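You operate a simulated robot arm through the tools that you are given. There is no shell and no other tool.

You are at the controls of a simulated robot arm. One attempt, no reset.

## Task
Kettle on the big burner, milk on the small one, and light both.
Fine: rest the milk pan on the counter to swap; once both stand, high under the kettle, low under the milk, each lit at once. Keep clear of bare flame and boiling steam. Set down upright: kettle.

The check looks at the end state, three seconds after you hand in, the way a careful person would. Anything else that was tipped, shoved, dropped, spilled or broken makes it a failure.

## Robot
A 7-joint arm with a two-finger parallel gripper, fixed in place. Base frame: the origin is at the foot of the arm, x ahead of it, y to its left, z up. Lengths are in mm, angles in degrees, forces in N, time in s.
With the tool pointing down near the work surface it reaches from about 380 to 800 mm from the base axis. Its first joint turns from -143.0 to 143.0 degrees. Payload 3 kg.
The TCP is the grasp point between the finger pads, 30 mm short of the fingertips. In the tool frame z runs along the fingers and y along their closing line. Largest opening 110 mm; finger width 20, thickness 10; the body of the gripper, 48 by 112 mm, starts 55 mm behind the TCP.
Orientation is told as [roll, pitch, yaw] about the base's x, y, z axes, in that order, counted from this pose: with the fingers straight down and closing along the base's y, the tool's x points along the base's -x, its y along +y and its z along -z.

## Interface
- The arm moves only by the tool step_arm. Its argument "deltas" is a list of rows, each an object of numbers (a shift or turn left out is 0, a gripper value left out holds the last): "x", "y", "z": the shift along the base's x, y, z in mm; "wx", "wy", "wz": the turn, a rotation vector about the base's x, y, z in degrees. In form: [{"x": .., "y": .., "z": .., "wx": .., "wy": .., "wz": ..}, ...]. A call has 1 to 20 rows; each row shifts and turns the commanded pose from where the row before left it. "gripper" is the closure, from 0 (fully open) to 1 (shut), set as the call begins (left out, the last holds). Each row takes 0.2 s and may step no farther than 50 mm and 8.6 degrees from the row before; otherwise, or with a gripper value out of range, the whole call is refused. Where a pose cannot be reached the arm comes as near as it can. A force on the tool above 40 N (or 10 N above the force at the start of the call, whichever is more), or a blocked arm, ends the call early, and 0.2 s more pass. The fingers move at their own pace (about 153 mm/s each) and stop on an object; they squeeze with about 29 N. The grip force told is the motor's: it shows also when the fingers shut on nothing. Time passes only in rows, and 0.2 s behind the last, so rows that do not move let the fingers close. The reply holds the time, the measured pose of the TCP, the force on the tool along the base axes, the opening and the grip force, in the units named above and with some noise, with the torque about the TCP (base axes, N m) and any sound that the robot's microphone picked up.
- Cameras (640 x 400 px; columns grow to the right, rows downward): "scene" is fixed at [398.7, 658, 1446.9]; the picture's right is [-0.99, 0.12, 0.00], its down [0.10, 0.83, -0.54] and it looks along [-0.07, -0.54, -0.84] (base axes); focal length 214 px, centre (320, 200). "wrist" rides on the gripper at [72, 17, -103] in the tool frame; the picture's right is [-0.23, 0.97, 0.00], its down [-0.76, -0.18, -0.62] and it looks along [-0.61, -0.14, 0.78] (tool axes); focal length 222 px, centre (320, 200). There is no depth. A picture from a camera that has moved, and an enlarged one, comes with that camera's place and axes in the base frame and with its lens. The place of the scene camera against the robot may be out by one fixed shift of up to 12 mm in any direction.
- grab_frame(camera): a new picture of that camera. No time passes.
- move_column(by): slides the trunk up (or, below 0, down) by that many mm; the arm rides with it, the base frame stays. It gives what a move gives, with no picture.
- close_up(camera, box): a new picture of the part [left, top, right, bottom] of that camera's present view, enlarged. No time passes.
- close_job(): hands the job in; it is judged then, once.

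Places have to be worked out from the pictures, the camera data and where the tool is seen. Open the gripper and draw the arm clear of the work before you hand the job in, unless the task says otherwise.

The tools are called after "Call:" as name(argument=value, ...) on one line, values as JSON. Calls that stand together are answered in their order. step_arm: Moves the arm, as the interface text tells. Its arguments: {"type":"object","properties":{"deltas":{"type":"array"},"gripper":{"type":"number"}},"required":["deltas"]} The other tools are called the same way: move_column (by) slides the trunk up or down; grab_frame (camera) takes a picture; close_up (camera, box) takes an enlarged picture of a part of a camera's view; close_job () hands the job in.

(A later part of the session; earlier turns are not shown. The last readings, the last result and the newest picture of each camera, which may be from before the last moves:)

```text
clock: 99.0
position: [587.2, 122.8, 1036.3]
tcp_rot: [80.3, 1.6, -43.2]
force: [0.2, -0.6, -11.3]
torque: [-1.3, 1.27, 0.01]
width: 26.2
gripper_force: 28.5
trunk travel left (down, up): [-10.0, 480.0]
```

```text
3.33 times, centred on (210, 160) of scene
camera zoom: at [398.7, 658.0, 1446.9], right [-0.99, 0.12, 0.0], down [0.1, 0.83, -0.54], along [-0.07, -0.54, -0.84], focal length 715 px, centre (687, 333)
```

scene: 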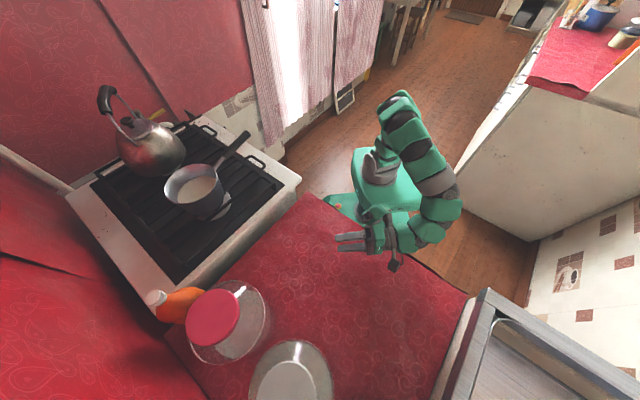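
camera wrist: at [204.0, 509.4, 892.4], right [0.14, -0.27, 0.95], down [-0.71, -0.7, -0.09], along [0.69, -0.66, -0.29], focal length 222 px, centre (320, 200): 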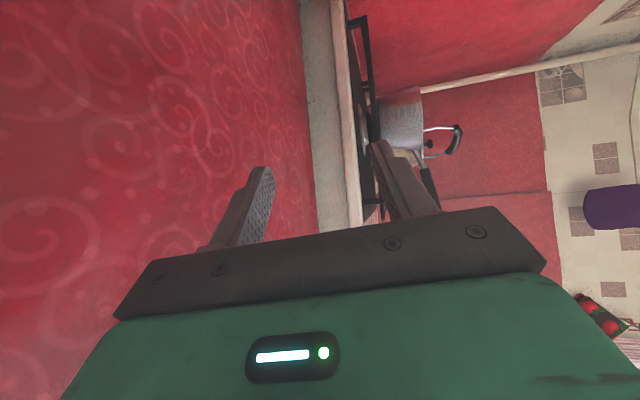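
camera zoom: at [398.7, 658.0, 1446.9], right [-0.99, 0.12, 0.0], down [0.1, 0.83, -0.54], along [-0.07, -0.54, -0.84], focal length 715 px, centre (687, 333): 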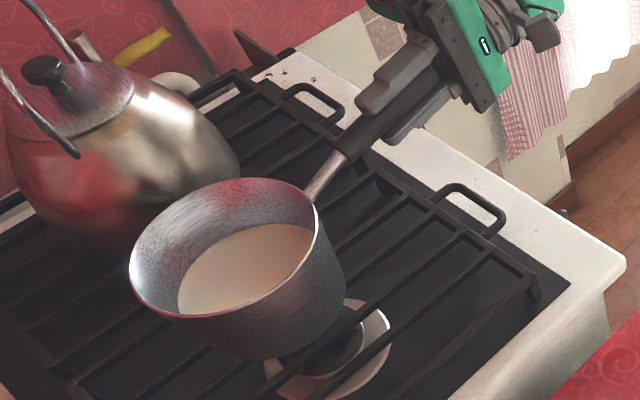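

Steady at 26.2 mm with the pan 46 mm up. I rotate the pan about its own centre toward azimuth −5°, in two gentle calls.

Call:
step_arm(deltas=[{"x": -1.1, "y": 1.1, "wz": -0.5}, {"x": -2.2, "y": 2.1, "wz": -1}, {"x": -1.2, "y": 1.1, "wz": -0.5}, {"x": -4.3, "y": 4.5, "wz": -2}, {"x": -4.1, "y": 4.6, "wz": -2}, {"x": -4.0, "y": 4.8, "wz": -2}, {"x": -3.9, "y": 4.9, "wz": -2}, {"x": -3.6, "y": 5.0, "wz": -2}, {"x": -3.5, "y": 5.2, "wz": -2}, {"x": -3.3, "y": 5.2, "wz": -2}, {"x": -3.1, "y": 5.4, "wz": -2}, {"x": -2.9, "y": 5.5, "wz": -2}, {"x": -2.7, "y": 5.6, "wz": -2}, {"x": -1.3, "y": 2.8, "wz": -1}, {}])

Call:
grab_frame(camera="scene")

```text
clock: 102.2
position: [545.9, 179.2, 1035.3]
tcp_rot: [80.3, 1.7, -66.3]
force: [0.5, 0.3, -10.5]
torque: [-0.72, 1.74, -0.02]
width: 26.2
gripper_force: 29.0
trunk travel left (down, up): [-10.0, 480.0]
```

```text
taken
```

scene: 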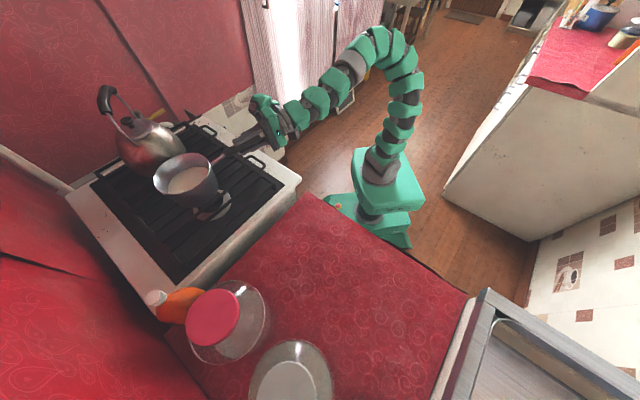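

Halfway round and steady. I continue the rotation.

Call:
step_arm(deltas=[{"x": -1.3, "y": 2.8, "wz": -1}, {"x": -2.3, "y": 5.8, "wz": -2}, {"x": -2.1, "y": 5.8, "wz": -2}, {"x": -1.9, "y": 6.0, "wz": -2}, {"x": -1.7, "y": 5.9, "wz": -2}, {"x": -1.5, "y": 6.1, "wz": -2}, {"x": -1.3, "y": 6.0, "wz": -2}, {"x": -1.1, "y": 6.2, "wz": -2}, {"x": -0.9, "y": 6.1, "wz": -2}, {"x": -0.6, "y": 6.2, "wz": -2}, {"x": -0.5, "y": 6.2, "wz": -2}, {"x": -0.2, "y": 6.2, "wz": -2}, {"x": 0, "y": 6.2, "wz": -2}, {"x": 0.2, "y": 6.2, "wz": -2}, {"x": 0.2, "y": 3.1, "wz": -1}, {}])

Call:
grab_frame(camera="scene")

```text
clock: 105.6
position: [533.1, 264.2, 1036.0]
tcp_rot: [80.3, 1.6, -94.3]
force: [0.1, 0.1, -10.5]
torque: [0.21, 1.88, -0.05]
width: 26.0
gripper_force: 28.5
trunk travel left (down, up): [-10.0, 480.0]
```

```text
taken
```

scene: 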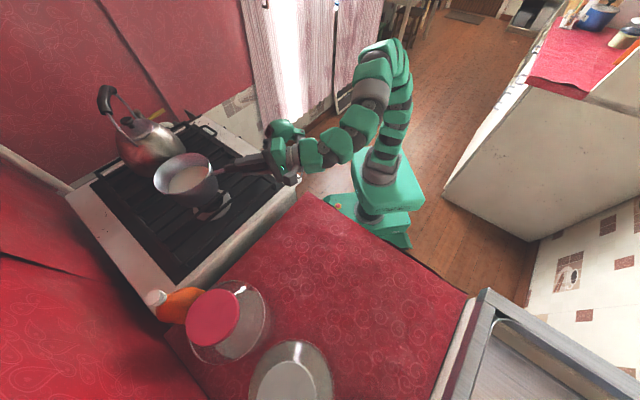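

Now I carry the pan straight toward the counter spot, slowly, still at this height.

Call:
step_arm(deltas=[{"x": -1.6, "y": 1.15}, {"x": -3.3, "y": 2.3}, {"x": -5, "y": 3.5}, {"x": -6.6, "y": 4.7}, {"x": -7.4, "y": 5.2}, {"x": -7.4, "y": 5.2}, {"x": -7.4, "y": 5.2}, {"x": -7.4, "y": 5.2}, {"x": -7.4, "y": 5.2}, {"x": -7.4, "y": 5.2}, {"x": -7.4, "y": 5.2}, {"x": -7.4, "y": 5.2}, {"x": -7.4, "y": 5.2}, {"x": -7.4, "y": 5.2}, {"x": -7.4, "y": 5.2}, {"x": -7.4, "y": 5.2}, {"x": -6.6, "y": 4.7}, {"x": -5, "y": 3.5}, {"x": -3.3, "y": 2.3}, {"x": -1.6, "y": 1.15}])

Call:
step_arm(deltas=[{"x": -1.6, "y": 1.15}, {"x": -3.3, "y": 2.3}, {"x": -5, "y": 3.5}, {"x": -6.6, "y": 4.7}, {"x": -7.4, "y": 5.2}, {"x": -7.4, "y": 5.2}, {"x": -7.4, "y": 5.2}, {"x": -7.4, "y": 5.2}, {"x": -7.4, "y": 5.2}, {"x": -7.4, "y": 5.2}, {"x": -7.4, "y": 5.2}, {"x": -7.4, "y": 5.2}, {"x": -7.4, "y": 5.2}, {"x": -7.4, "y": 5.2}, {"x": -6.6, "y": 4.7}, {"x": -5, "y": 3.5}, {"x": -3.3, "y": 2.3}, {"x": -1.6, "y": 1.15}, {}])

Call:
grab_frame(camera="scene")

Call:
grab_frame(camera="wrist")

```text
clock: 109.8
position: [408.8, 349.2, 1036.1]
tcp_rot: [80.3, 1.6, -94.2]
force: [0.6, -0.3, -11.3]
torque: [0.17, 1.84, -0.01]
width: 26.2
gripper_force: 28.9
trunk travel left (down, up): [-10.0, 480.0]
```

```text
clock: 113.8
position: [302.8, 425.1, 1036.3]
tcp_rot: [80.3, 1.7, -94.3]
force: [-0.3, -0.9, -11.0]
torque: [0.19, 1.84, 0.02]
width: 26.2
gripper_force: 28.9
trunk travel left (down, up): [-10.0, 480.0]
```

```text
taken
```

scene: 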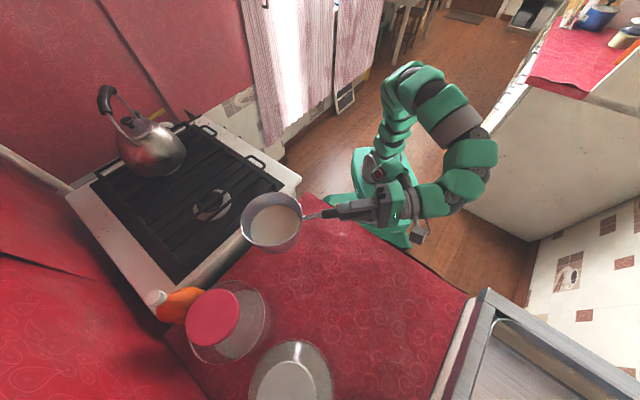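

```text
taken
camera wrist: at [209.4, 503.8, 1070.8], right [0.14, -0.26, 0.95], down [-0.7, -0.71, -0.09], along [0.7, -0.65, -0.29], focal length 222 px, centre (320, 200)
```

wrist: 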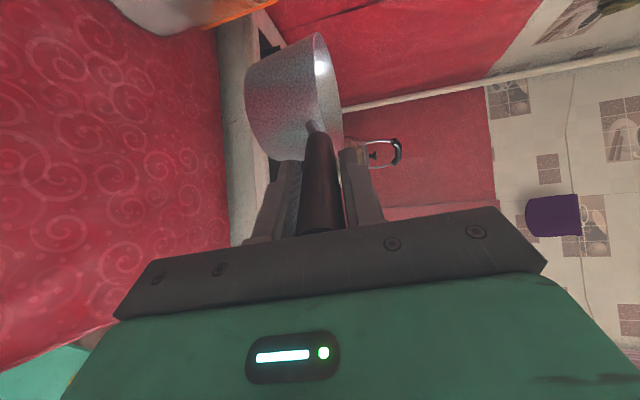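

Steady, and the view shows the counter spot is clear. I lower the pan gently (shifting 10 mm further away from the stove side).

Call:
step_arm(deltas=[{"z": -1}, {"z": -2, "x": -0.5, "y": 0.5}, {"z": -3, "x": -0.7, "y": 0.7}, {"z": -4, "x": -0.7, "y": 0.7}, {"z": -5, "x": -0.7, "y": 0.7}, {"z": -6, "x": -0.7, "y": 0.7}, {"z": -6, "x": -0.7, "y": 0.7}, {"z": -6, "x": -0.7, "y": 0.7}, {"z": -6, "x": -0.7, "y": 0.7}, {"z": -6, "x": -0.7, "y": 0.7}, {"z": -6, "x": -0.7, "y": 0.7}, {"z": -6, "x": -0.7, "y": 0.7}, {"z": -6, "x": -0.7, "y": 0.7}, {"z": -6, "x": -0.7, "y": 0.7}, {"z": -6, "x": -0.7, "y": 0.7}, {"z": -6, "x": -0.6, "y": 0.6}, {"z": -4}, {"z": -3}, {"z": -2}, {"z": -1}])

Call:
step_arm(deltas=[{"z": -1}, {"z": -2}, {"z": -3}, {"z": -4}, {"z": -5}, {"z": -5}, {"z": -5}, {"z": -5}, {"z": -5}, {"z": -5}, {"z": -5}, {"z": -5}, {"z": -5}, {"z": -5}, {"z": -4}, {"z": -3}, {"z": -2}, {"z": -1}, {}])

Call:
close_up(camera="scene", box=[220, 160, 420, 310])

```text
clock: 118.0
position: [291.2, 435.3, 946.7]
tcp_rot: [80.3, 1.6, -94.2]
force: [-0.5, 0.2, -11.4]
torque: [0.17, 1.88, -0.03]
width: 26.5
gripper_force: 29.0
trunk travel left (down, up): [-10.0, 480.0]
```

```text
clock: 122.0
position: [291.6, 434.5, 875.4]
tcp_rot: [80.3, 1.6, -94.2]
force: [-1.1, 0.7, -6.0]
torque: [0.03, 0.94, 0.14]
width: 26.0
gripper_force: 29.2
trunk travel left (down, up): [-10.0, 480.0]
```

```text
2.67 times, centred on (320, 235) of scene
camera zoom: at [398.7, 658.0, 1446.9], right [-0.99, 0.12, 0.0], down [0.1, 0.83, -0.54], along [-0.07, -0.54, -0.84], focal length 572 px, centre (320, 107)
```

zoom: 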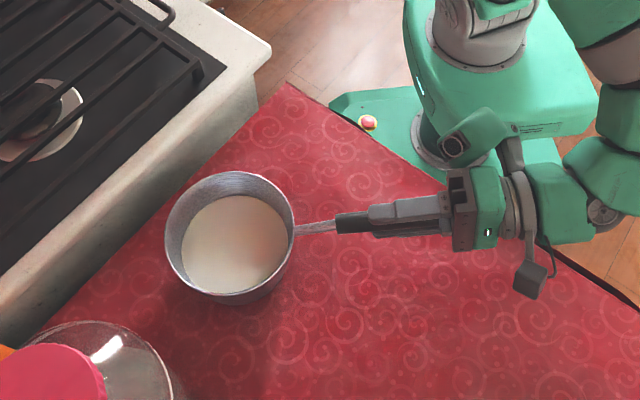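

The counter is reached: the load has dropped to 6 N at TCP z ≈ 875. I finish lowering in tiny steps.

Call:
step_arm(deltas=[{"z": -1}, {}])

Call:
step_arm(deltas=[{"z": -0.7}, {}])

```text
clock: 122.6
position: [290.5, 435.4, 875.9]
tcp_rot: [80.3, 1.6, -94.2]
force: [-3.6, -1.0, -3.1]
torque: [-0.28, 0.45, -0.38]
width: 26.1
gripper_force: 28.5
trunk travel left (down, up): [-10.0, 480.0]
```

```text
clock: 123.2
position: [291.1, 435.3, 874.4]
tcp_rot: [80.4, 1.6, -94.2]
force: [-4.8, -0.8, 3.4]
torque: [-0.21, 0.49, -0.17]
width: 25.8
gripper_force: 28.9
trunk travel left (down, up): [-10.0, 480.0]
```

The pan stands on the counter with the fingers unloaded. I open and back straight out along the handle.

Call:
step_arm(deltas=[{"z": 0.3}, {}, {}], gripper=0.4)

Call:
step_arm(deltas=[{"x": -7, "y": 0.5, "z": 1.2}, {"x": -15, "y": 1, "z": 2.6}, {"x": -20, "y": 1.4, "z": 3.4}, {"x": -20, "y": 1.4, "z": 3.4}, {"x": -20, "y": 1.4, "z": 3.4}, {"x": -15, "y": 1, "z": 2.6}, {}])

Call:
grab_frame(camera="scene")

Call:
grab_frame(camera="wrist")

```text
clock: 124.0
position: [292.1, 434.8, 874.0]
tcp_rot: [80.2, 1.6, -94.2]
force: [0.3, 0.0, -0.1]
torque: [0.01, -0.01, -0.02]
width: 65.8
gripper_force: 0.0
trunk travel left (down, up): [-10.0, 480.0]
```

```text
clock: 125.6
position: [194.2, 441.2, 890.2]
tcp_rot: [80.4, 1.6, -94.1]
force: [0.7, -0.9, -1.2]
torque: [0.0, -0.01, 0.01]
width: 65.9
gripper_force: 0.2
trunk travel left (down, up): [-10.0, 480.0]
```

```text
taken
```

scene: 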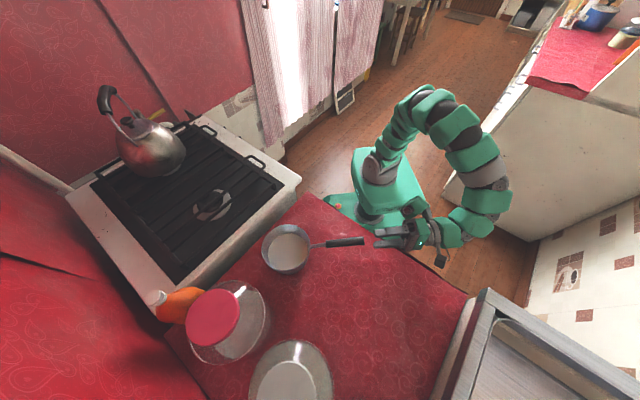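

```text
taken
camera wrist: at [101.0, 520.8, 925.4], right [0.14, -0.27, 0.95], down [-0.7, -0.71, -0.09], along [0.7, -0.65, -0.29], focal length 222 px, centre (320, 200)
```

wrist: 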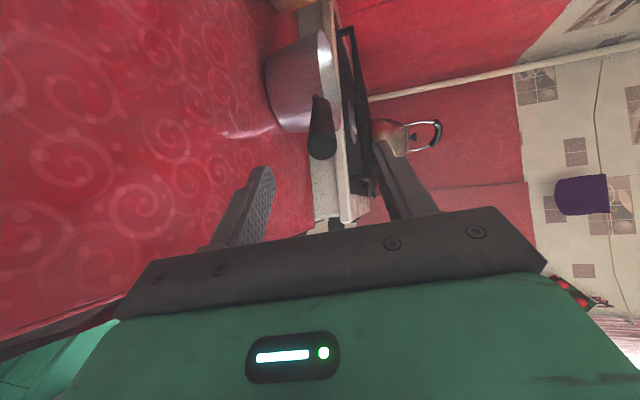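

The pan stands safely on the counter. Now I can see the right burner; I'll enlarge it and the kettle in the scene view.

Call:
close_up(camera="scene", box=[170, 160, 270, 240])

Call:
close_up(camera="scene", box=[80, 70, 220, 190])

Call:
close_up(camera="wrist", box=[330, 80, 470, 190])

```text
5.00 times, centred on (220, 200) of scene
camera zoom: at [398.7, 658.0, 1446.9], right [-0.99, 0.12, 0.0], down [0.1, 0.83, -0.54], along [-0.07, -0.54, -0.84], focal length 1072 px, centre (820, 200)
```

zoom: 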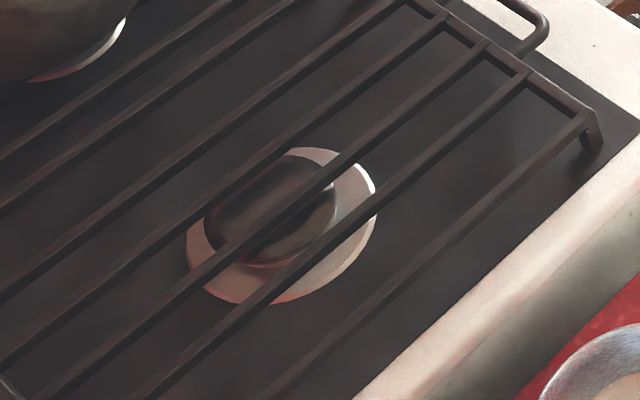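

```text
3.33 times, centred on (150, 130) of scene
camera zoom: at [398.7, 658.0, 1446.9], right [-0.99, 0.12, 0.0], down [0.1, 0.83, -0.54], along [-0.07, -0.54, -0.84], focal length 715 px, centre (887, 433)
```

zoom: 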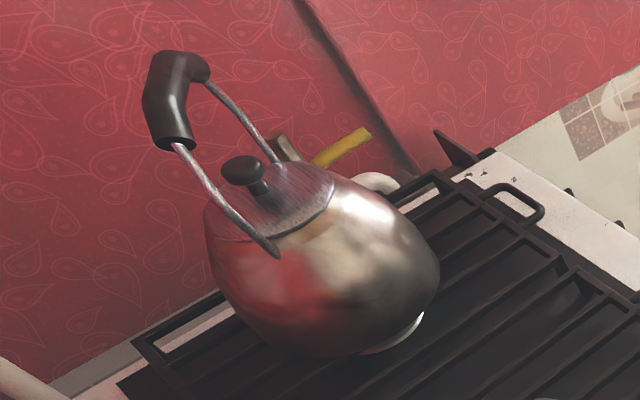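

```text
3.64 times, centred on (400, 135) of wrist
camera zoom: at [101.0, 520.8, 925.4], right [0.14, -0.27, 0.95], down [-0.7, -0.71, -0.09], along [0.7, -0.65, -0.29], focal length 808 px, centre (29, 436)
```

zoom: 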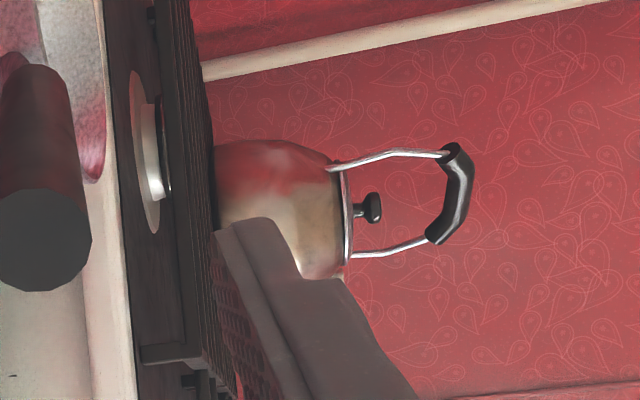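

Combining views, the kettle's black grip bar is centred near (893, 53, 1120), running nearly along y, about 25 mm thick, with the lid knob at z ≈ 1047 below it; the right burner centre is about (701, 247). The present tool posture (level, fingers opening vertically) suits it, so I go up and around to a point before the kettle handle.

Call:
step_arm(deltas=[{"z": 34}, {"z": 34}, {"z": 34}, {"z": 34}, {"z": 34}, {"z": 34}, {"z": 34}, {"z": 34}, {"x": 33.3, "y": -17.9}, {"x": 33.3, "y": -17.9}, {"x": 33.3, "y": -17.9}, {"x": 33.3, "y": -17.9}, {"x": 33.3, "y": -17.9}, {"x": 33.3, "y": -17.9}, {"x": 33.3, "y": -17.9}, {"x": 33.3, "y": -17.9}, {"x": 33.3, "y": -17.9}, {"x": 33.3, "y": -17.9}], gripper=0.35)

Call:
step_arm(deltas=[{"x": 24.7, "y": -31, "wz": 1.5}, {"x": 24.7, "y": -31, "wz": 1.5}, {"x": 24.7, "y": -31, "wz": 1.5}, {"x": 24.7, "y": -31, "wz": 1.5}, {"x": 24.7, "y": -31, "wz": 1.5}, {"x": 24.7, "y": -31, "wz": 1.5}, {"x": 24.7, "y": -31, "wz": 1.4}, {}])

Call:
grab_frame(camera="wrist")

Call:
grab_frame(camera="scene")

```text
clock: 129.4
position: [528.0, 264.1, 1161.5]
tcp_rot: [80.4, 1.5, -94.2]
force: [0.4, -0.2, 0.2]
torque: [0.01, -0.04, 0.01]
width: 71.6
gripper_force: 0.0
trunk travel left (down, up): [-10.0, 480.0]
```

```text
clock: 131.2
position: [700.1, 44.7, 1164.0]
tcp_rot: [80.3, 1.5, -83.8]
force: [0.7, -0.2, 0.9]
torque: [0.02, -0.02, -0.03]
width: 71.6
gripper_force: 0.0
trunk travel left (down, up): [-10.0, 480.0]
```

```text
taken
camera wrist: at [594.3, 105.1, 1198.7], right [0.19, -0.23, 0.95], down [-0.56, -0.82, -0.09], along [0.81, -0.52, -0.29], focal length 222 px, centre (320, 200)
```

wrist: 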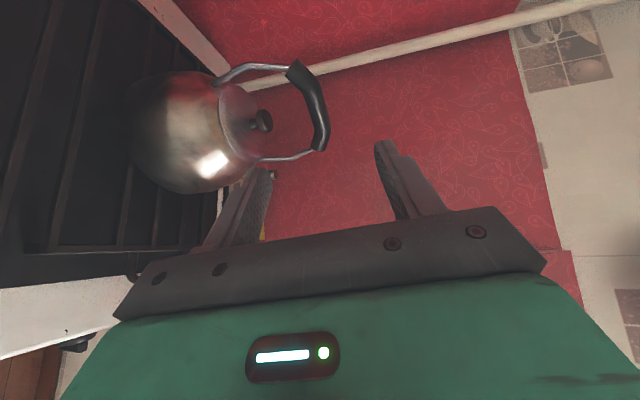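

```text
taken
```

scene: 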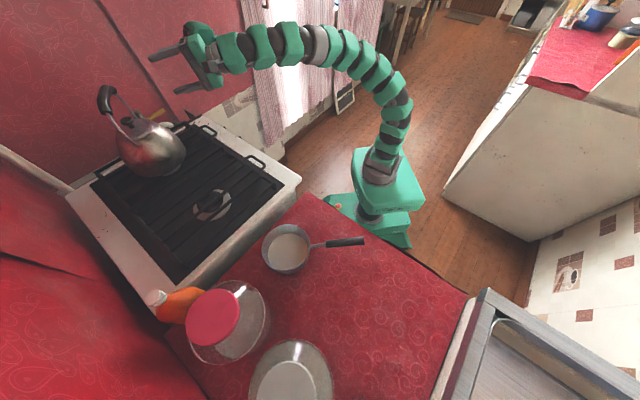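

In position in front of the kettle. I zoom in on its handle to refine the location.

Call:
close_up(camera="wrist", box=[190, 40, 350, 180])

```text
2.86 times, centred on (270, 110) of wrist
camera zoom: at [594.3, 105.1, 1198.7], right [0.19, -0.23, 0.95], down [-0.56, -0.82, -0.09], along [0.81, -0.52, -0.29], focal length 635 px, centre (463, 457)
```

zoom: 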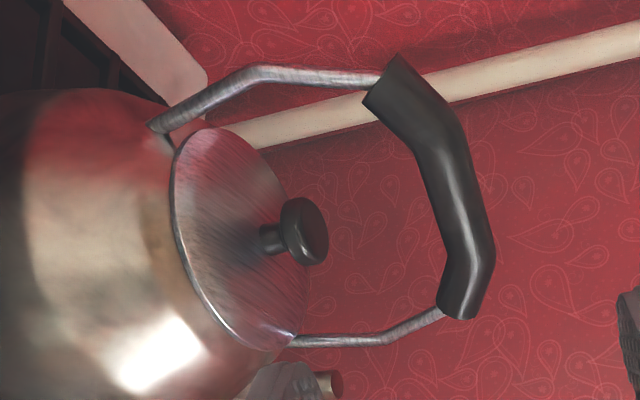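

The straight middle of the grip is centred at about (893.5, 53, 1123), level, and the lid knob's top is at about 1056. I set the opening to 55 mm and move to a pre-grasp point 130 mm before it.

Call:
step_arm(deltas=[{"x": 22, "y": -2, "z": -6.3}, {"x": 22, "y": -2, "z": -6.3}, {"x": 22, "y": -2, "z": -6.3}, {}], gripper=0.5)

Call:
grab_frame(camera="wrist")

```text
clock: 132.2
position: [765.4, 39.7, 1143.5]
tcp_rot: [80.3, 1.6, -83.8]
force: [0.6, -0.6, -0.5]
torque: [-0.01, 0.01, 0.01]
width: 55.1
gripper_force: 0.0
trunk travel left (down, up): [-10.0, 480.0]
```

```text
taken
camera wrist: at [660.0, 100.0, 1178.9], right [0.19, -0.24, 0.95], down [-0.56, -0.82, -0.09], along [0.81, -0.51, -0.29], focal length 222 px, centre (320, 200)
```

wrist: 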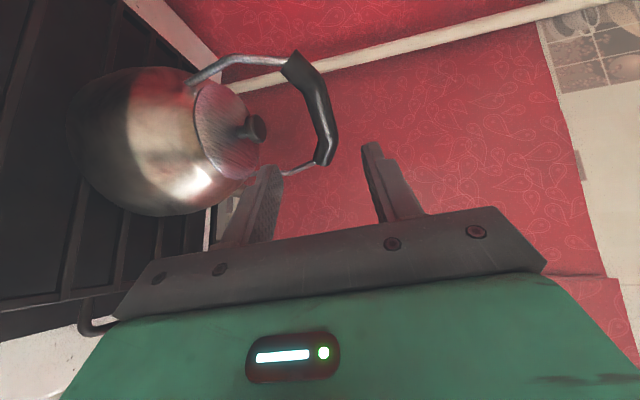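

On line. I advance 70 mm and look again.

Call:
step_arm(deltas=[{"x": 23, "y": 2.6, "z": -4}, {"x": 23, "y": 2.6, "z": -4}, {"x": 22.5, "y": 2.6, "z": -3.8}, {}])

Call:
close_up(camera="wrist", box=[200, 30, 440, 210])

Call:
close_up(camera="scene", box=[80, 30, 240, 180])

```text
clock: 133.2
position: [834.1, 48.3, 1132.8]
tcp_rot: [80.3, 1.5, -83.8]
force: [0.6, -0.2, -0.3]
torque: [0.01, 0.0, -0.03]
width: 55.2
gripper_force: 0.1
trunk travel left (down, up): [-10.0, 480.0]
```

```text
2.22 times, centred on (320, 120) of wrist
camera zoom: at [728.6, 108.3, 1166.6], right [0.19, -0.23, 0.95], down [-0.56, -0.82, -0.09], along [0.81, -0.52, -0.29], focal length 494 px, centre (320, 378)
```

zoom: 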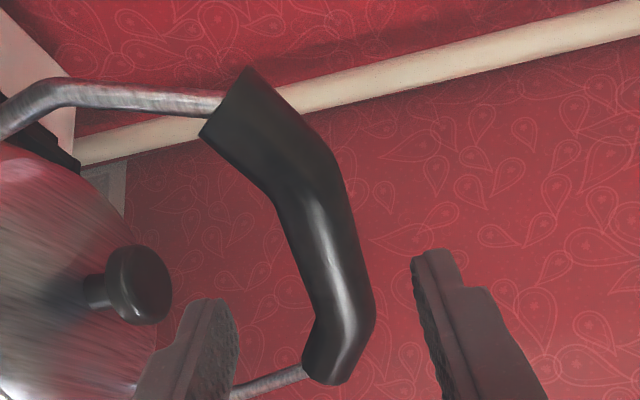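

```text
2.67 times, centred on (160, 105) of scene
camera zoom: at [398.7, 658.0, 1446.9], right [-0.99, 0.12, 0.0], down [0.1, 0.83, -0.54], along [-0.07, -0.54, -0.84], focal length 572 px, centre (747, 453)
```

zoom: 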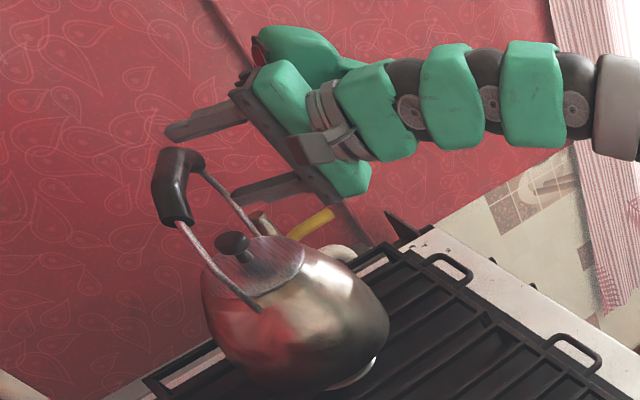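

The bar lines up with the finger gap: centre about (893.5, 56, 1123). I advance the remaining 59 mm.

Call:
step_arm(deltas=[{"x": 15, "y": 1.7, "z": -2.5}, {"x": 15, "y": 1.7, "z": -2.5}, {"x": 15, "y": 1.7, "z": -2.5}, {"x": 14, "y": 1.6, "z": -2.3}, {}])

Call:
close_up(camera="wrist", box=[200, 30, 440, 210])

Call:
close_up(camera="scene", box=[80, 30, 240, 180])

```text
clock: 134.4
position: [860.4, 50.2, 1122.4]
tcp_rot: [80.3, 1.7, -83.9]
force: [-0.3, 0.0, 0.3]
torque: [-0.02, 0.02, -0.02]
width: 55.3
gripper_force: 0.0
out of reach, approached as far as the arm can: row 2, 3, 4
trunk travel left (down, up): [-10.0, 480.0]
```

```text
2.22 times, centred on (320, 120) of wrist
camera zoom: at [754.7, 110.7, 1157.7], right [0.19, -0.23, 0.95], down [-0.56, -0.82, -0.09], along [0.81, -0.52, -0.29], focal length 494 px, centre (320, 378)
```

zoom: 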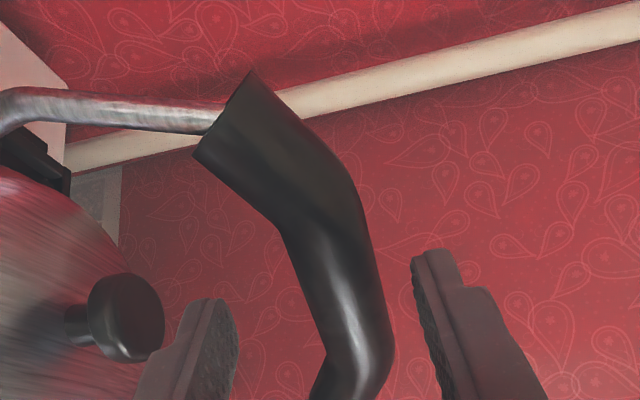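

```text
2.67 times, centred on (160, 105) of scene
camera zoom: at [398.7, 658.0, 1446.9], right [-0.99, 0.12, 0.0], down [0.1, 0.83, -0.54], along [-0.07, -0.54, -0.84], focal length 572 px, centre (747, 453)
```

zoom: 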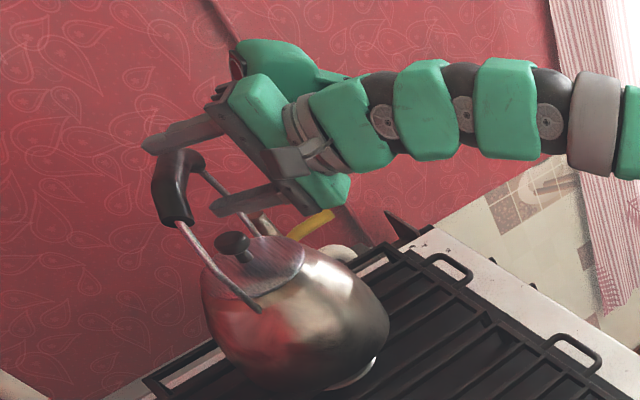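

The arm is at full stretch about 33 mm short, since the shoulder is low now. I back off, raise the trunk 200 mm, and bring the tool back down.

Call:
step_arm(deltas=[{"x": -19.6, "y": -2.2, "z": 3.4}, {"x": -19.6, "y": -2.2, "z": 3.4}, {"x": -19.6, "y": -2.2, "z": 3.4}, {"x": -19.6, "y": -2.2, "z": 3.4}, {"x": -19.6, "y": -2.2, "z": 3.4}, {"x": -19.6, "y": -2.2, "z": 3.4}, {"x": -19.6, "y": -2.2, "z": 3.4}, {"x": -19.6, "y": -2.2, "z": 3.4}, {}])

Call:
move_column(by=200)

Call:
step_arm(deltas=[{"z": -40}, {"z": -40}, {"z": -40}, {"z": -40}, {"z": -40}, {}])

```text
clock: 136.4
position: [704.7, 32.2, 1150.2]
tcp_rot: [80.3, 1.7, -83.7]
force: [-0.6, 0.2, -0.7]
torque: [0.0, 0.0, -0.02]
width: 55.1
gripper_force: 0.1
trunk travel left (down, up): [-10.0, 480.0]
```

```text
clock: 138.5
position: [702.8, 31.3, 1349.8]
tcp_rot: [80.3, 1.5, -83.8]
force: [0.2, 0.1, -0.8]
torque: [0.0, 0.0, -0.01]
width: 55.2
gripper_force: 0.1
trunk travel left (down, up): [-210.0, 280.0]
```

```text
clock: 139.9
position: [704.1, 33.1, 1150.7]
tcp_rot: [80.4, 1.7, -83.8]
force: [0.7, 0.3, 0.1]
torque: [0.0, 0.0, 0.03]
width: 54.8
gripper_force: 0.1
trunk travel left (down, up): [-210.0, 280.0]
```

Now I re-approach along the same line.

Call:
step_arm(deltas=[{"x": 21.7, "y": 2.6, "z": -2.9}, {"x": 21.7, "y": 2.6, "z": -2.9}, {"x": 21.7, "y": 2.6, "z": -2.9}, {"x": 21.7, "y": 2.6, "z": -2.9}, {"x": 21.7, "y": 2.6, "z": -2.9}, {"x": 21.7, "y": 2.6, "z": -2.9}, {}])

Call:
step_arm(deltas=[{"x": 12, "y": 1.4, "z": -2}, {"x": 12, "y": 1.4, "z": -2}, {"x": 12, "y": 1.4, "z": -2}, {"x": 10, "y": 1.1, "z": -1.7}, {}])

Call:
close_up(camera="wrist", box=[200, 30, 440, 210])

Call:
close_up(camera="scene", box=[80, 30, 240, 180])

```text
clock: 141.5
position: [835.1, 47.8, 1132.7]
tcp_rot: [80.4, 1.6, -83.9]
force: [0.4, -0.5, 0.3]
torque: [-0.02, 0.03, -0.02]
width: 54.9
gripper_force: 0.1
trunk travel left (down, up): [-210.0, 280.0]
```

```text
clock: 142.7
position: [880.8, 52.5, 1125.0]
tcp_rot: [80.3, 1.5, -83.8]
force: [-0.7, -0.5, -0.1]
torque: [0.01, -0.01, 0.01]
width: 54.9
gripper_force: 0.0
trunk travel left (down, up): [-210.0, 280.0]
```

```text
2.22 times, centred on (320, 120) of wrist
camera zoom: at [775.0, 113.2, 1159.4], right [0.19, -0.23, 0.95], down [-0.56, -0.82, -0.09], along [0.81, -0.51, -0.29], focal length 494 px, centre (320, 378)
```

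zoom: 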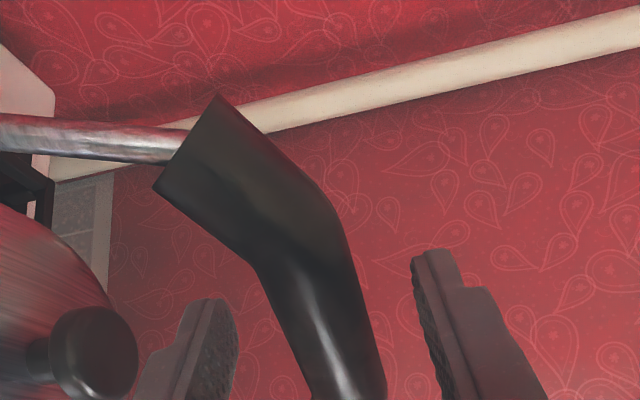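

```text
2.67 times, centred on (160, 105) of scene
camera zoom: at [398.7, 658.0, 1446.9], right [-0.99, 0.12, 0.0], down [0.1, 0.83, -0.54], along [-0.07, -0.54, -0.84], focal length 572 px, centre (747, 453)
```

zoom: 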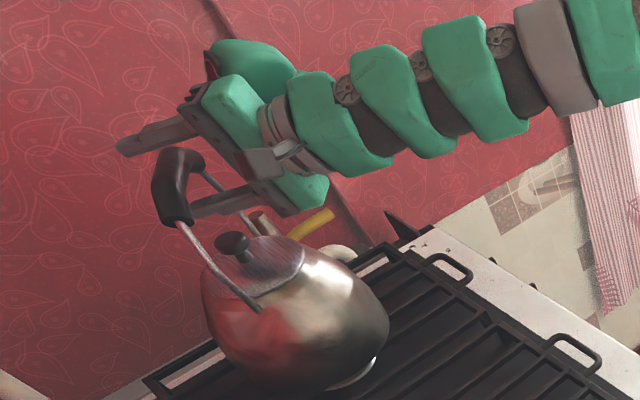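

Nearly there – the bar sits between the fingers. I advance the last 13 mm.

Call:
step_arm(deltas=[{"x": 6.5, "y": 0.9, "z": -1}, {"x": 6.5, "y": 0.9, "z": -1}, {}])

Call:
close_up(camera="scene", box=[90, 60, 190, 150])

```text
clock: 143.5
position: [892.3, 54.3, 1122.1]
tcp_rot: [80.3, 1.6, -83.8]
force: [0.7, -0.6, -0.1]
torque: [-0.02, -0.01, 0.0]
width: 54.7
gripper_force: 0.0
trunk travel left (down, up): [-210.0, 280.0]
```

```text
4.44 times, centred on (140, 105) of scene
camera zoom: at [398.7, 658.0, 1446.9], right [-0.99, 0.12, 0.0], down [0.1, 0.83, -0.54], along [-0.07, -0.54, -0.84], focal length 953 px, centre (1120, 622)
```

zoom: 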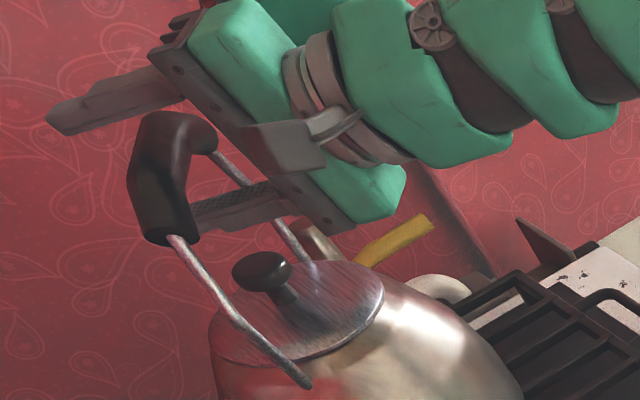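

The fingers are above and below the bar. I close the grip.

Call:
step_arm(deltas=[{}, {}, {}], gripper=1.0)

Call:
close_up(camera="scene", box=[90, 60, 190, 150])

```text
clock: 144.3
position: [893.1, 54.3, 1123.0]
tcp_rot: [80.4, 1.5, -83.7]
force: [6.6, 0.0, 10.4]
torque: [-0.62, -0.24, 0.26]
width: 24.9
gripper_force: 29.5
trunk travel left (down, up): [-210.0, 280.0]
```

```text
4.44 times, centred on (140, 105) of scene
camera zoom: at [398.7, 658.0, 1446.9], right [-0.99, 0.12, 0.0], down [0.1, 0.83, -0.54], along [-0.07, -0.54, -0.84], focal length 953 px, centre (1120, 622)
```

zoom: 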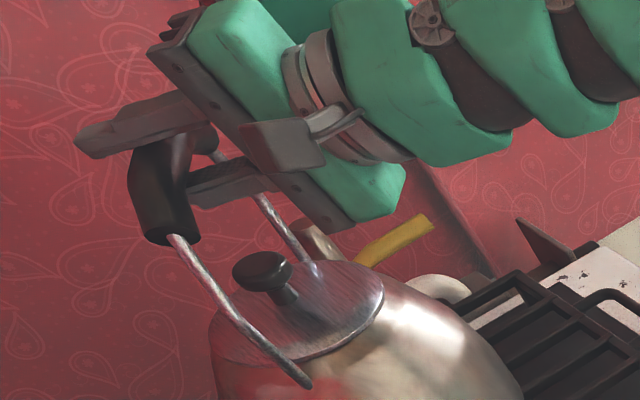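

Firm grip at 24.9 mm. I lift slowly and watch the load.

Call:
step_arm(deltas=[{"z": 1.5}, {"z": 2}, {"z": 2}, {"z": 2}, {"z": 2}, {"z": 2}, {"z": 2}, {}])

Call:
step_arm(deltas=[{"z": 1}, {"z": 2}, {"z": 2}, {"z": 2}, {"z": 2}, {"z": 1}, {}])

Call:
close_up(camera="scene", box=[80, 50, 220, 190])

```text
clock: 146.1
position: [893.7, 54.6, 1135.4]
tcp_rot: [80.3, 1.6, -83.8]
force: [0.5, -0.1, -8.9]
torque: [-0.09, -0.03, 0.01]
width: 23.5
gripper_force: 28.8
trunk travel left (down, up): [-210.0, 280.0]
```

```text
clock: 147.7
position: [892.8, 55.1, 1145.5]
tcp_rot: [80.2, 1.7, -83.8]
force: [0.3, 0.1, -8.8]
torque: [-0.01, 0.02, -0.01]
width: 23.5
gripper_force: 28.6
trunk travel left (down, up): [-210.0, 280.0]
```

```text
2.86 times, centred on (150, 120) of scene
camera zoom: at [398.7, 658.0, 1446.9], right [-0.99, 0.12, 0.0], down [0.1, 0.83, -0.54], along [-0.07, -0.54, -0.84], focal length 613 px, centre (806, 429)
```

zoom: 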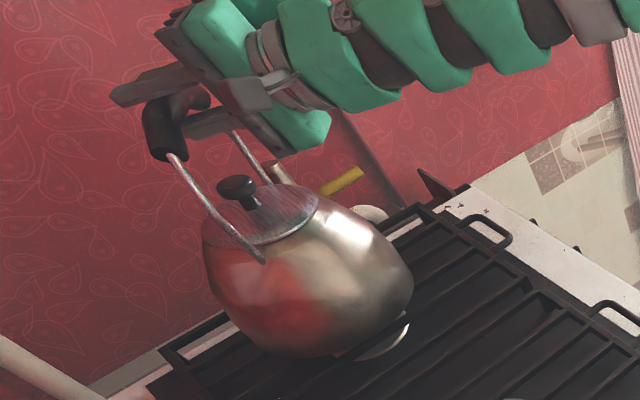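

The kettle hangs balanced at about 8.8 N. I lift it another 35 mm, then carry it slowly over to the right (big) burner.

Call:
step_arm(deltas=[{"z": 2}, {"z": 4}, {"z": 5}, {"z": 5}, {"z": 5}, {"z": 5}, {"z": 4}, {"z": 3}, {"z": 2}, {}])

Call:
step_arm(deltas=[{"x": -1.4, "y": 1.4}, {"x": -2.8, "y": 2.9}, {"x": -4.3, "y": 4.3}, {"x": -5.6, "y": 5.7}, {"x": -5.6, "y": 5.7}, {"x": -5.6, "y": 5.7}, {"x": -5.6, "y": 5.7}, {"x": -5.6, "y": 5.7}, {"x": -5.6, "y": 5.7}, {"x": -5.6, "y": 5.7}, {"x": -5.6, "y": 5.7}, {"x": -5.6, "y": 5.7}, {"x": -5.6, "y": 5.7}, {"x": -5.6, "y": 5.7}, {"x": -5.6, "y": 5.7}, {"x": -5.6, "y": 5.7}, {"x": -5.6, "y": 5.7}, {"x": -4.3, "y": 4.3}, {"x": -2.8, "y": 2.9}, {"x": -1.4, "y": 1.4}])

Call:
grab_frame(camera="scene")

```text
clock: 149.9
position: [893.9, 54.5, 1179.7]
tcp_rot: [80.2, 1.6, -83.7]
force: [-1.1, 0.6, -8.3]
torque: [-0.03, 0.01, 0.01]
width: 23.6
gripper_force: 28.7
trunk travel left (down, up): [-210.0, 280.0]
```

```text
clock: 154.1
position: [798.5, 151.6, 1180.2]
tcp_rot: [80.2, 1.7, -83.8]
force: [0.0, -0.6, -9.4]
torque: [-0.03, 0.01, 0.01]
width: 23.6
gripper_force: 28.6
trunk travel left (down, up): [-210.0, 280.0]
```

```text
taken
```

scene: 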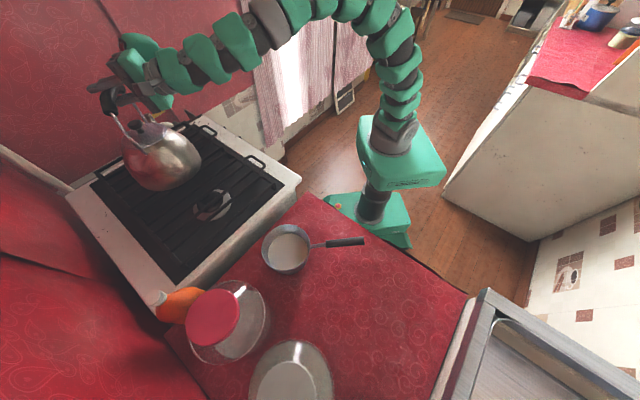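

Halfway and hanging steady. I continue to the right burner.

Call:
step_arm(deltas=[{"x": -1.4, "y": 1.4}, {"x": -2.8, "y": 2.9}, {"x": -4.3, "y": 4.3}, {"x": -5.6, "y": 5.7}, {"x": -5.6, "y": 5.7}, {"x": -5.6, "y": 5.7}, {"x": -5.6, "y": 5.7}, {"x": -5.6, "y": 5.7}, {"x": -5.6, "y": 5.7}, {"x": -5.6, "y": 5.7}, {"x": -5.6, "y": 5.7}, {"x": -5.6, "y": 5.7}, {"x": -5.6, "y": 5.7}, {"x": -5.6, "y": 5.7}, {"x": -5.6, "y": 5.7}, {"x": -5.6, "y": 5.7}, {"x": -4.5, "y": 4.6}, {"x": -4.0, "y": 4.1}, {"x": -2.8, "y": 2.9}, {"x": -1.4, "y": 1.4}])

Call:
close_up(camera="scene", box=[90, 90, 290, 260])

Call:
grab_frame(camera="wrist")

```text
clock: 158.3
position: [703.6, 249.6, 1180.9]
tcp_rot: [80.4, 1.5, -83.9]
force: [-0.7, -0.2, -9.3]
torque: [-0.08, -0.02, 0.0]
width: 23.6
gripper_force: 28.8
trunk travel left (down, up): [-210.0, 280.0]
```

```text
2.35 times, centred on (190, 175) of scene
camera zoom: at [398.7, 658.0, 1446.9], right [-0.99, 0.12, 0.0], down [0.1, 0.83, -0.54], along [-0.07, -0.54, -0.84], focal length 505 px, centre (626, 259)
```

zoom: 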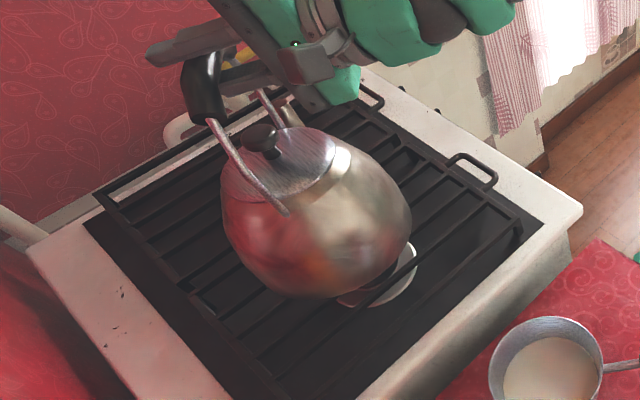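

```text
taken
camera wrist: at [598.2, 308.5, 1216.3], right [0.19, -0.23, 0.95], down [-0.56, -0.82, -0.09], along [0.81, -0.52, -0.29], focal length 222 px, centre (320, 200)
```

wrist: 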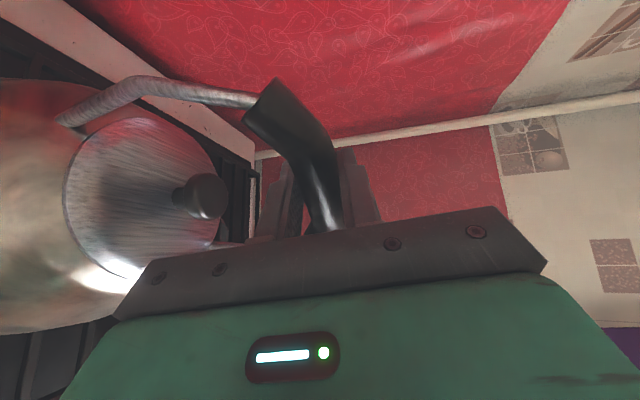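

The kettle is over the right burner. I nudge it to be centred and lower it most of the way.

Call:
step_arm(deltas=[{"x": 1, "y": -1.2}, {"x": 0.9, "y": -1.2, "z": -2}, {"z": -4}, {"z": -5}, {"z": -5}, {"z": -5}, {"z": -5}, {"z": -5}, {"z": -5}, {"z": -4}, {"z": -4}, {"z": -3}, {"z": -2}, {}])

Call:
close_up(camera="scene", box=[90, 90, 290, 260])

```text
clock: 161.3
position: [706.0, 246.3, 1130.9]
tcp_rot: [80.2, 1.6, -83.8]
force: [0.4, -0.3, -9.0]
torque: [-0.02, 0.03, 0.0]
width: 23.6
gripper_force: 28.4
trunk travel left (down, up): [-210.0, 280.0]
```

```text
2.35 times, centred on (190, 175) of scene
camera zoom: at [398.7, 658.0, 1446.9], right [-0.99, 0.12, 0.0], down [0.1, 0.83, -0.54], along [-0.07, -0.54, -0.84], focal length 505 px, centre (626, 259)
```

zoom: 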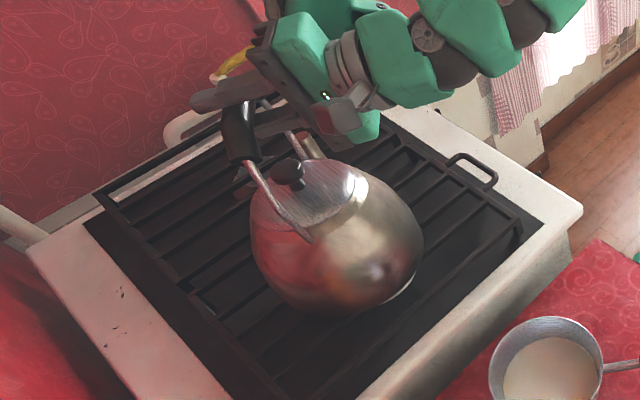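

Just above the grate. I lower in small steps until the load is off.

Call:
step_arm(deltas=[{"z": -1.5}, {"z": -1.5}, {"z": -1.5}, {}])

Call:
step_arm(deltas=[{"z": -1.5}, {"z": -1}, {}])

```text
clock: 162.3
position: [707.0, 246.1, 1127.9]
tcp_rot: [80.4, 1.6, -83.8]
force: [-0.4, 1.4, -1.4]
torque: [-0.18, -0.09, 0.0]
width: 23.7
gripper_force: 28.8
trunk travel left (down, up): [-210.0, 280.0]
```

```text
clock: 163.1
position: [704.2, 245.1, 1128.1]
tcp_rot: [80.5, 1.5, -83.8]
force: [-0.6, 8.3, 21.1]
torque: [-0.06, -0.22, 0.06]
width: 23.8
gripper_force: 29.2
trunk travel left (down, up): [-210.0, 280.0]
```

Standing; I'm pressing a bit too much, so I ease up 2 mm and then open.

Call:
step_arm(deltas=[{"z": 1.7}, {}])

Call:
step_arm(deltas=[{}, {}, {}], gripper=0.5)

Call:
close_up(camera="scene", box=[90, 90, 290, 260])

Call:
grab_frame(camera="wrist")

```text
clock: 163.7
position: [703.8, 245.2, 1127.2]
tcp_rot: [80.5, 1.4, -83.8]
force: [-3.2, 5.9, 20.7]
torque: [-0.23, -0.14, 0.05]
width: 23.6
gripper_force: 28.8
trunk travel left (down, up): [-210.0, 280.0]
```

```text
clock: 164.5
position: [706.3, 246.0, 1125.3]
tcp_rot: [80.3, 1.6, -83.8]
force: [-0.6, -0.2, 0.0]
torque: [0.01, 0.03, -0.01]
width: 55.3
gripper_force: 0.1
trunk travel left (down, up): [-210.0, 280.0]
```

```text
2.35 times, centred on (190, 175) of scene
camera zoom: at [398.7, 658.0, 1446.9], right [-0.99, 0.12, 0.0], down [0.1, 0.83, -0.54], along [-0.07, -0.54, -0.84], focal length 505 px, centre (626, 259)
```

zoom: 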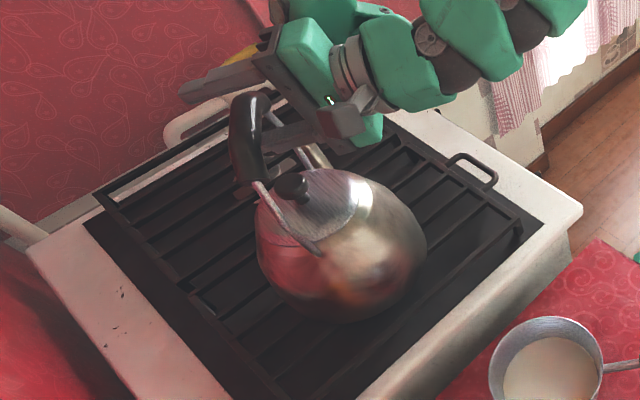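

```text
taken
camera wrist: at [599.9, 305.3, 1161.5], right [0.19, -0.23, 0.95], down [-0.56, -0.82, -0.09], along [0.81, -0.52, -0.29], focal length 222 px, centre (320, 200)
```

wrist: 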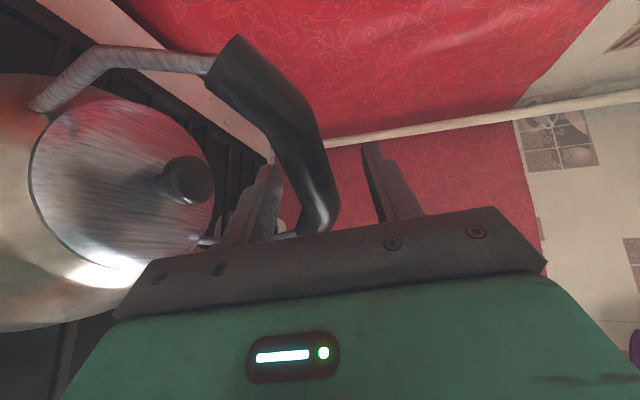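

The kettle stands upright on the right burner and the fingers are open. I back straight out.

Call:
step_arm(deltas=[{"x": -8, "y": -0.9, "z": 1.4}, {"x": -16, "y": -1.8, "z": 2.7}, {"x": -24, "y": -2.7, "z": 4.1}, {"x": -24, "y": -2.7, "z": 4.1}, {"x": -24, "y": -2.7, "z": 4.1}, {"x": -24, "y": -2.7, "z": 4.1}, {}])

Call:
grab_frame(camera="scene")

Call:
close_up(camera="scene", box=[90, 90, 290, 260])

Call:
grab_frame(camera="wrist")

```text
clock: 166.1
position: [585.8, 229.8, 1147.7]
tcp_rot: [80.4, 1.5, -83.8]
force: [-0.1, 0.4, 0.3]
torque: [-0.01, -0.03, 0.03]
width: 54.9
gripper_force: 0.0
trunk travel left (down, up): [-210.0, 280.0]
```

```text
taken
```

scene: 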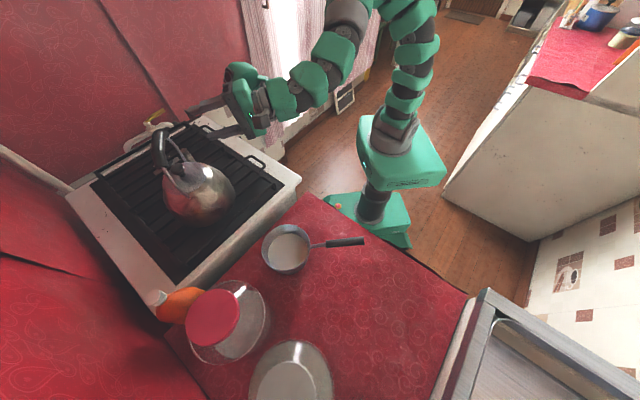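

```text
2.35 times, centred on (190, 175) of scene
camera zoom: at [398.7, 658.0, 1446.9], right [-0.99, 0.12, 0.0], down [0.1, 0.83, -0.54], along [-0.07, -0.54, -0.84], focal length 505 px, centre (626, 259)
```

zoom: 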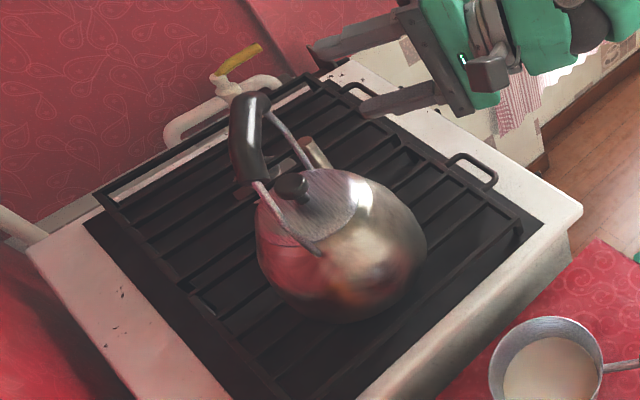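

```text
taken
camera wrist: at [479.1, 290.9, 1183.5], right [0.19, -0.23, 0.95], down [-0.56, -0.82, -0.09], along [0.81, -0.52, -0.29], focal length 222 px, centre (320, 200)
```

wrist: 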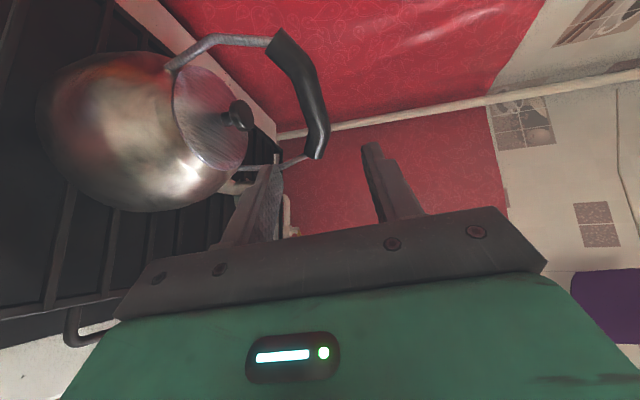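

The kettle stands upright on the big burner; the yellow valve handle lies along the pipe (open). Next is the pan: I back off further, lower the trunk again, and use the way back to the counter as a dry run of the pan's detour path in front of the kettle.

Call:
step_arm(deltas=[{"x": -25, "y": -2.7, "z": 15}, {"x": -25, "y": -2.7, "z": 15}, {"x": -25, "y": -2.7, "z": 15}, {"x": -25, "y": -2.7, "z": 15}, {}])

Call:
move_column(by=-200)

Call:
step_arm(deltas=[{"z": 20}, {"z": 20}, {"x": 10, "y": -34.8, "wz": 2.35}, {"x": 10, "y": -34.8, "wz": 2.35}, {"x": 10, "y": -34.8, "wz": 2.35}, {"x": 10, "y": -34.8, "wz": 2.35}, {"x": 10, "y": -34.8, "wz": 2.35}, {"x": 10, "y": -34.8, "wz": 2.35}, {"x": 10, "y": -34.8, "wz": 2.35}, {"x": 10, "y": -34.8, "wz": 2.35}, {"x": 10, "y": -34.8, "wz": 2.35}, {"x": 10, "y": -34.8, "wz": 2.35}, {}])

```text
clock: 167.3
position: [484.8, 220.1, 1207.7]
tcp_rot: [80.3, 1.6, -83.8]
force: [0.9, -0.3, 0.7]
torque: [-0.02, 0.0, -0.04]
width: 54.8
gripper_force: 0.1
trunk travel left (down, up): [-210.0, 280.0]
```

```text
clock: 169.5
position: [484.6, 220.4, 1008.2]
tcp_rot: [80.3, 1.6, -83.9]
force: [-0.1, -0.2, 0.7]
torque: [0.01, 0.03, -0.01]
width: 54.9
gripper_force: 0.1
trunk travel left (down, up): [-10.0, 480.0]
```

```text
clock: 172.3
position: [584.6, -125.0, 1048.9]
tcp_rot: [80.3, 1.7, -60.3]
force: [0.7, -0.4, -0.8]
torque: [-0.01, 0.02, -0.02]
width: 55.1
gripper_force: 0.1
trunk travel left (down, up): [-10.0, 480.0]
```

Reachable. From here I take a wrist look at the left burner and the kettle.

Call:
grab_frame(camera="wrist")

Call:
close_up(camera="wrist", box=[140, 40, 360, 200])

```text
taken
camera wrist: at [464.4, -112.9, 1083.6], right [0.27, -0.14, 0.95], down [-0.18, -0.98, -0.09], along [0.95, -0.15, -0.29], focal length 222 px, centre (320, 200)
```

wrist: 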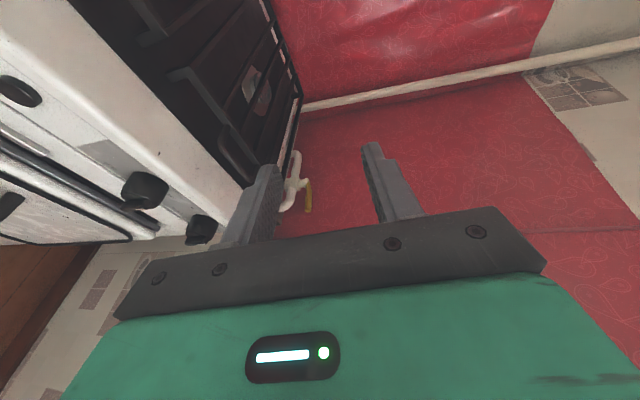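

```text
2.50 times, centred on (250, 120) of wrist
camera zoom: at [464.4, -112.9, 1083.6], right [0.27, -0.14, 0.95], down [-0.18, -0.98, -0.09], along [0.95, -0.15, -0.29], focal length 555 px, centre (495, 400)
```

zoom: 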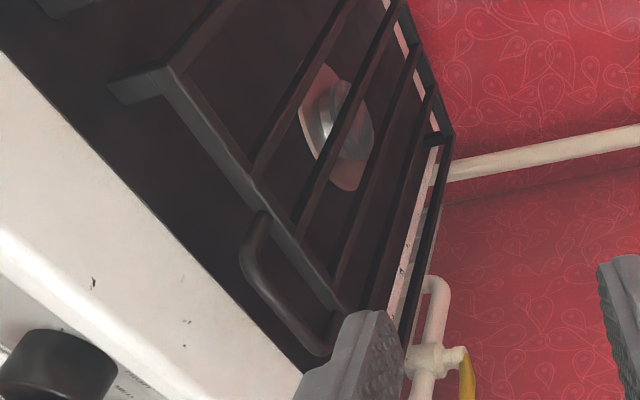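

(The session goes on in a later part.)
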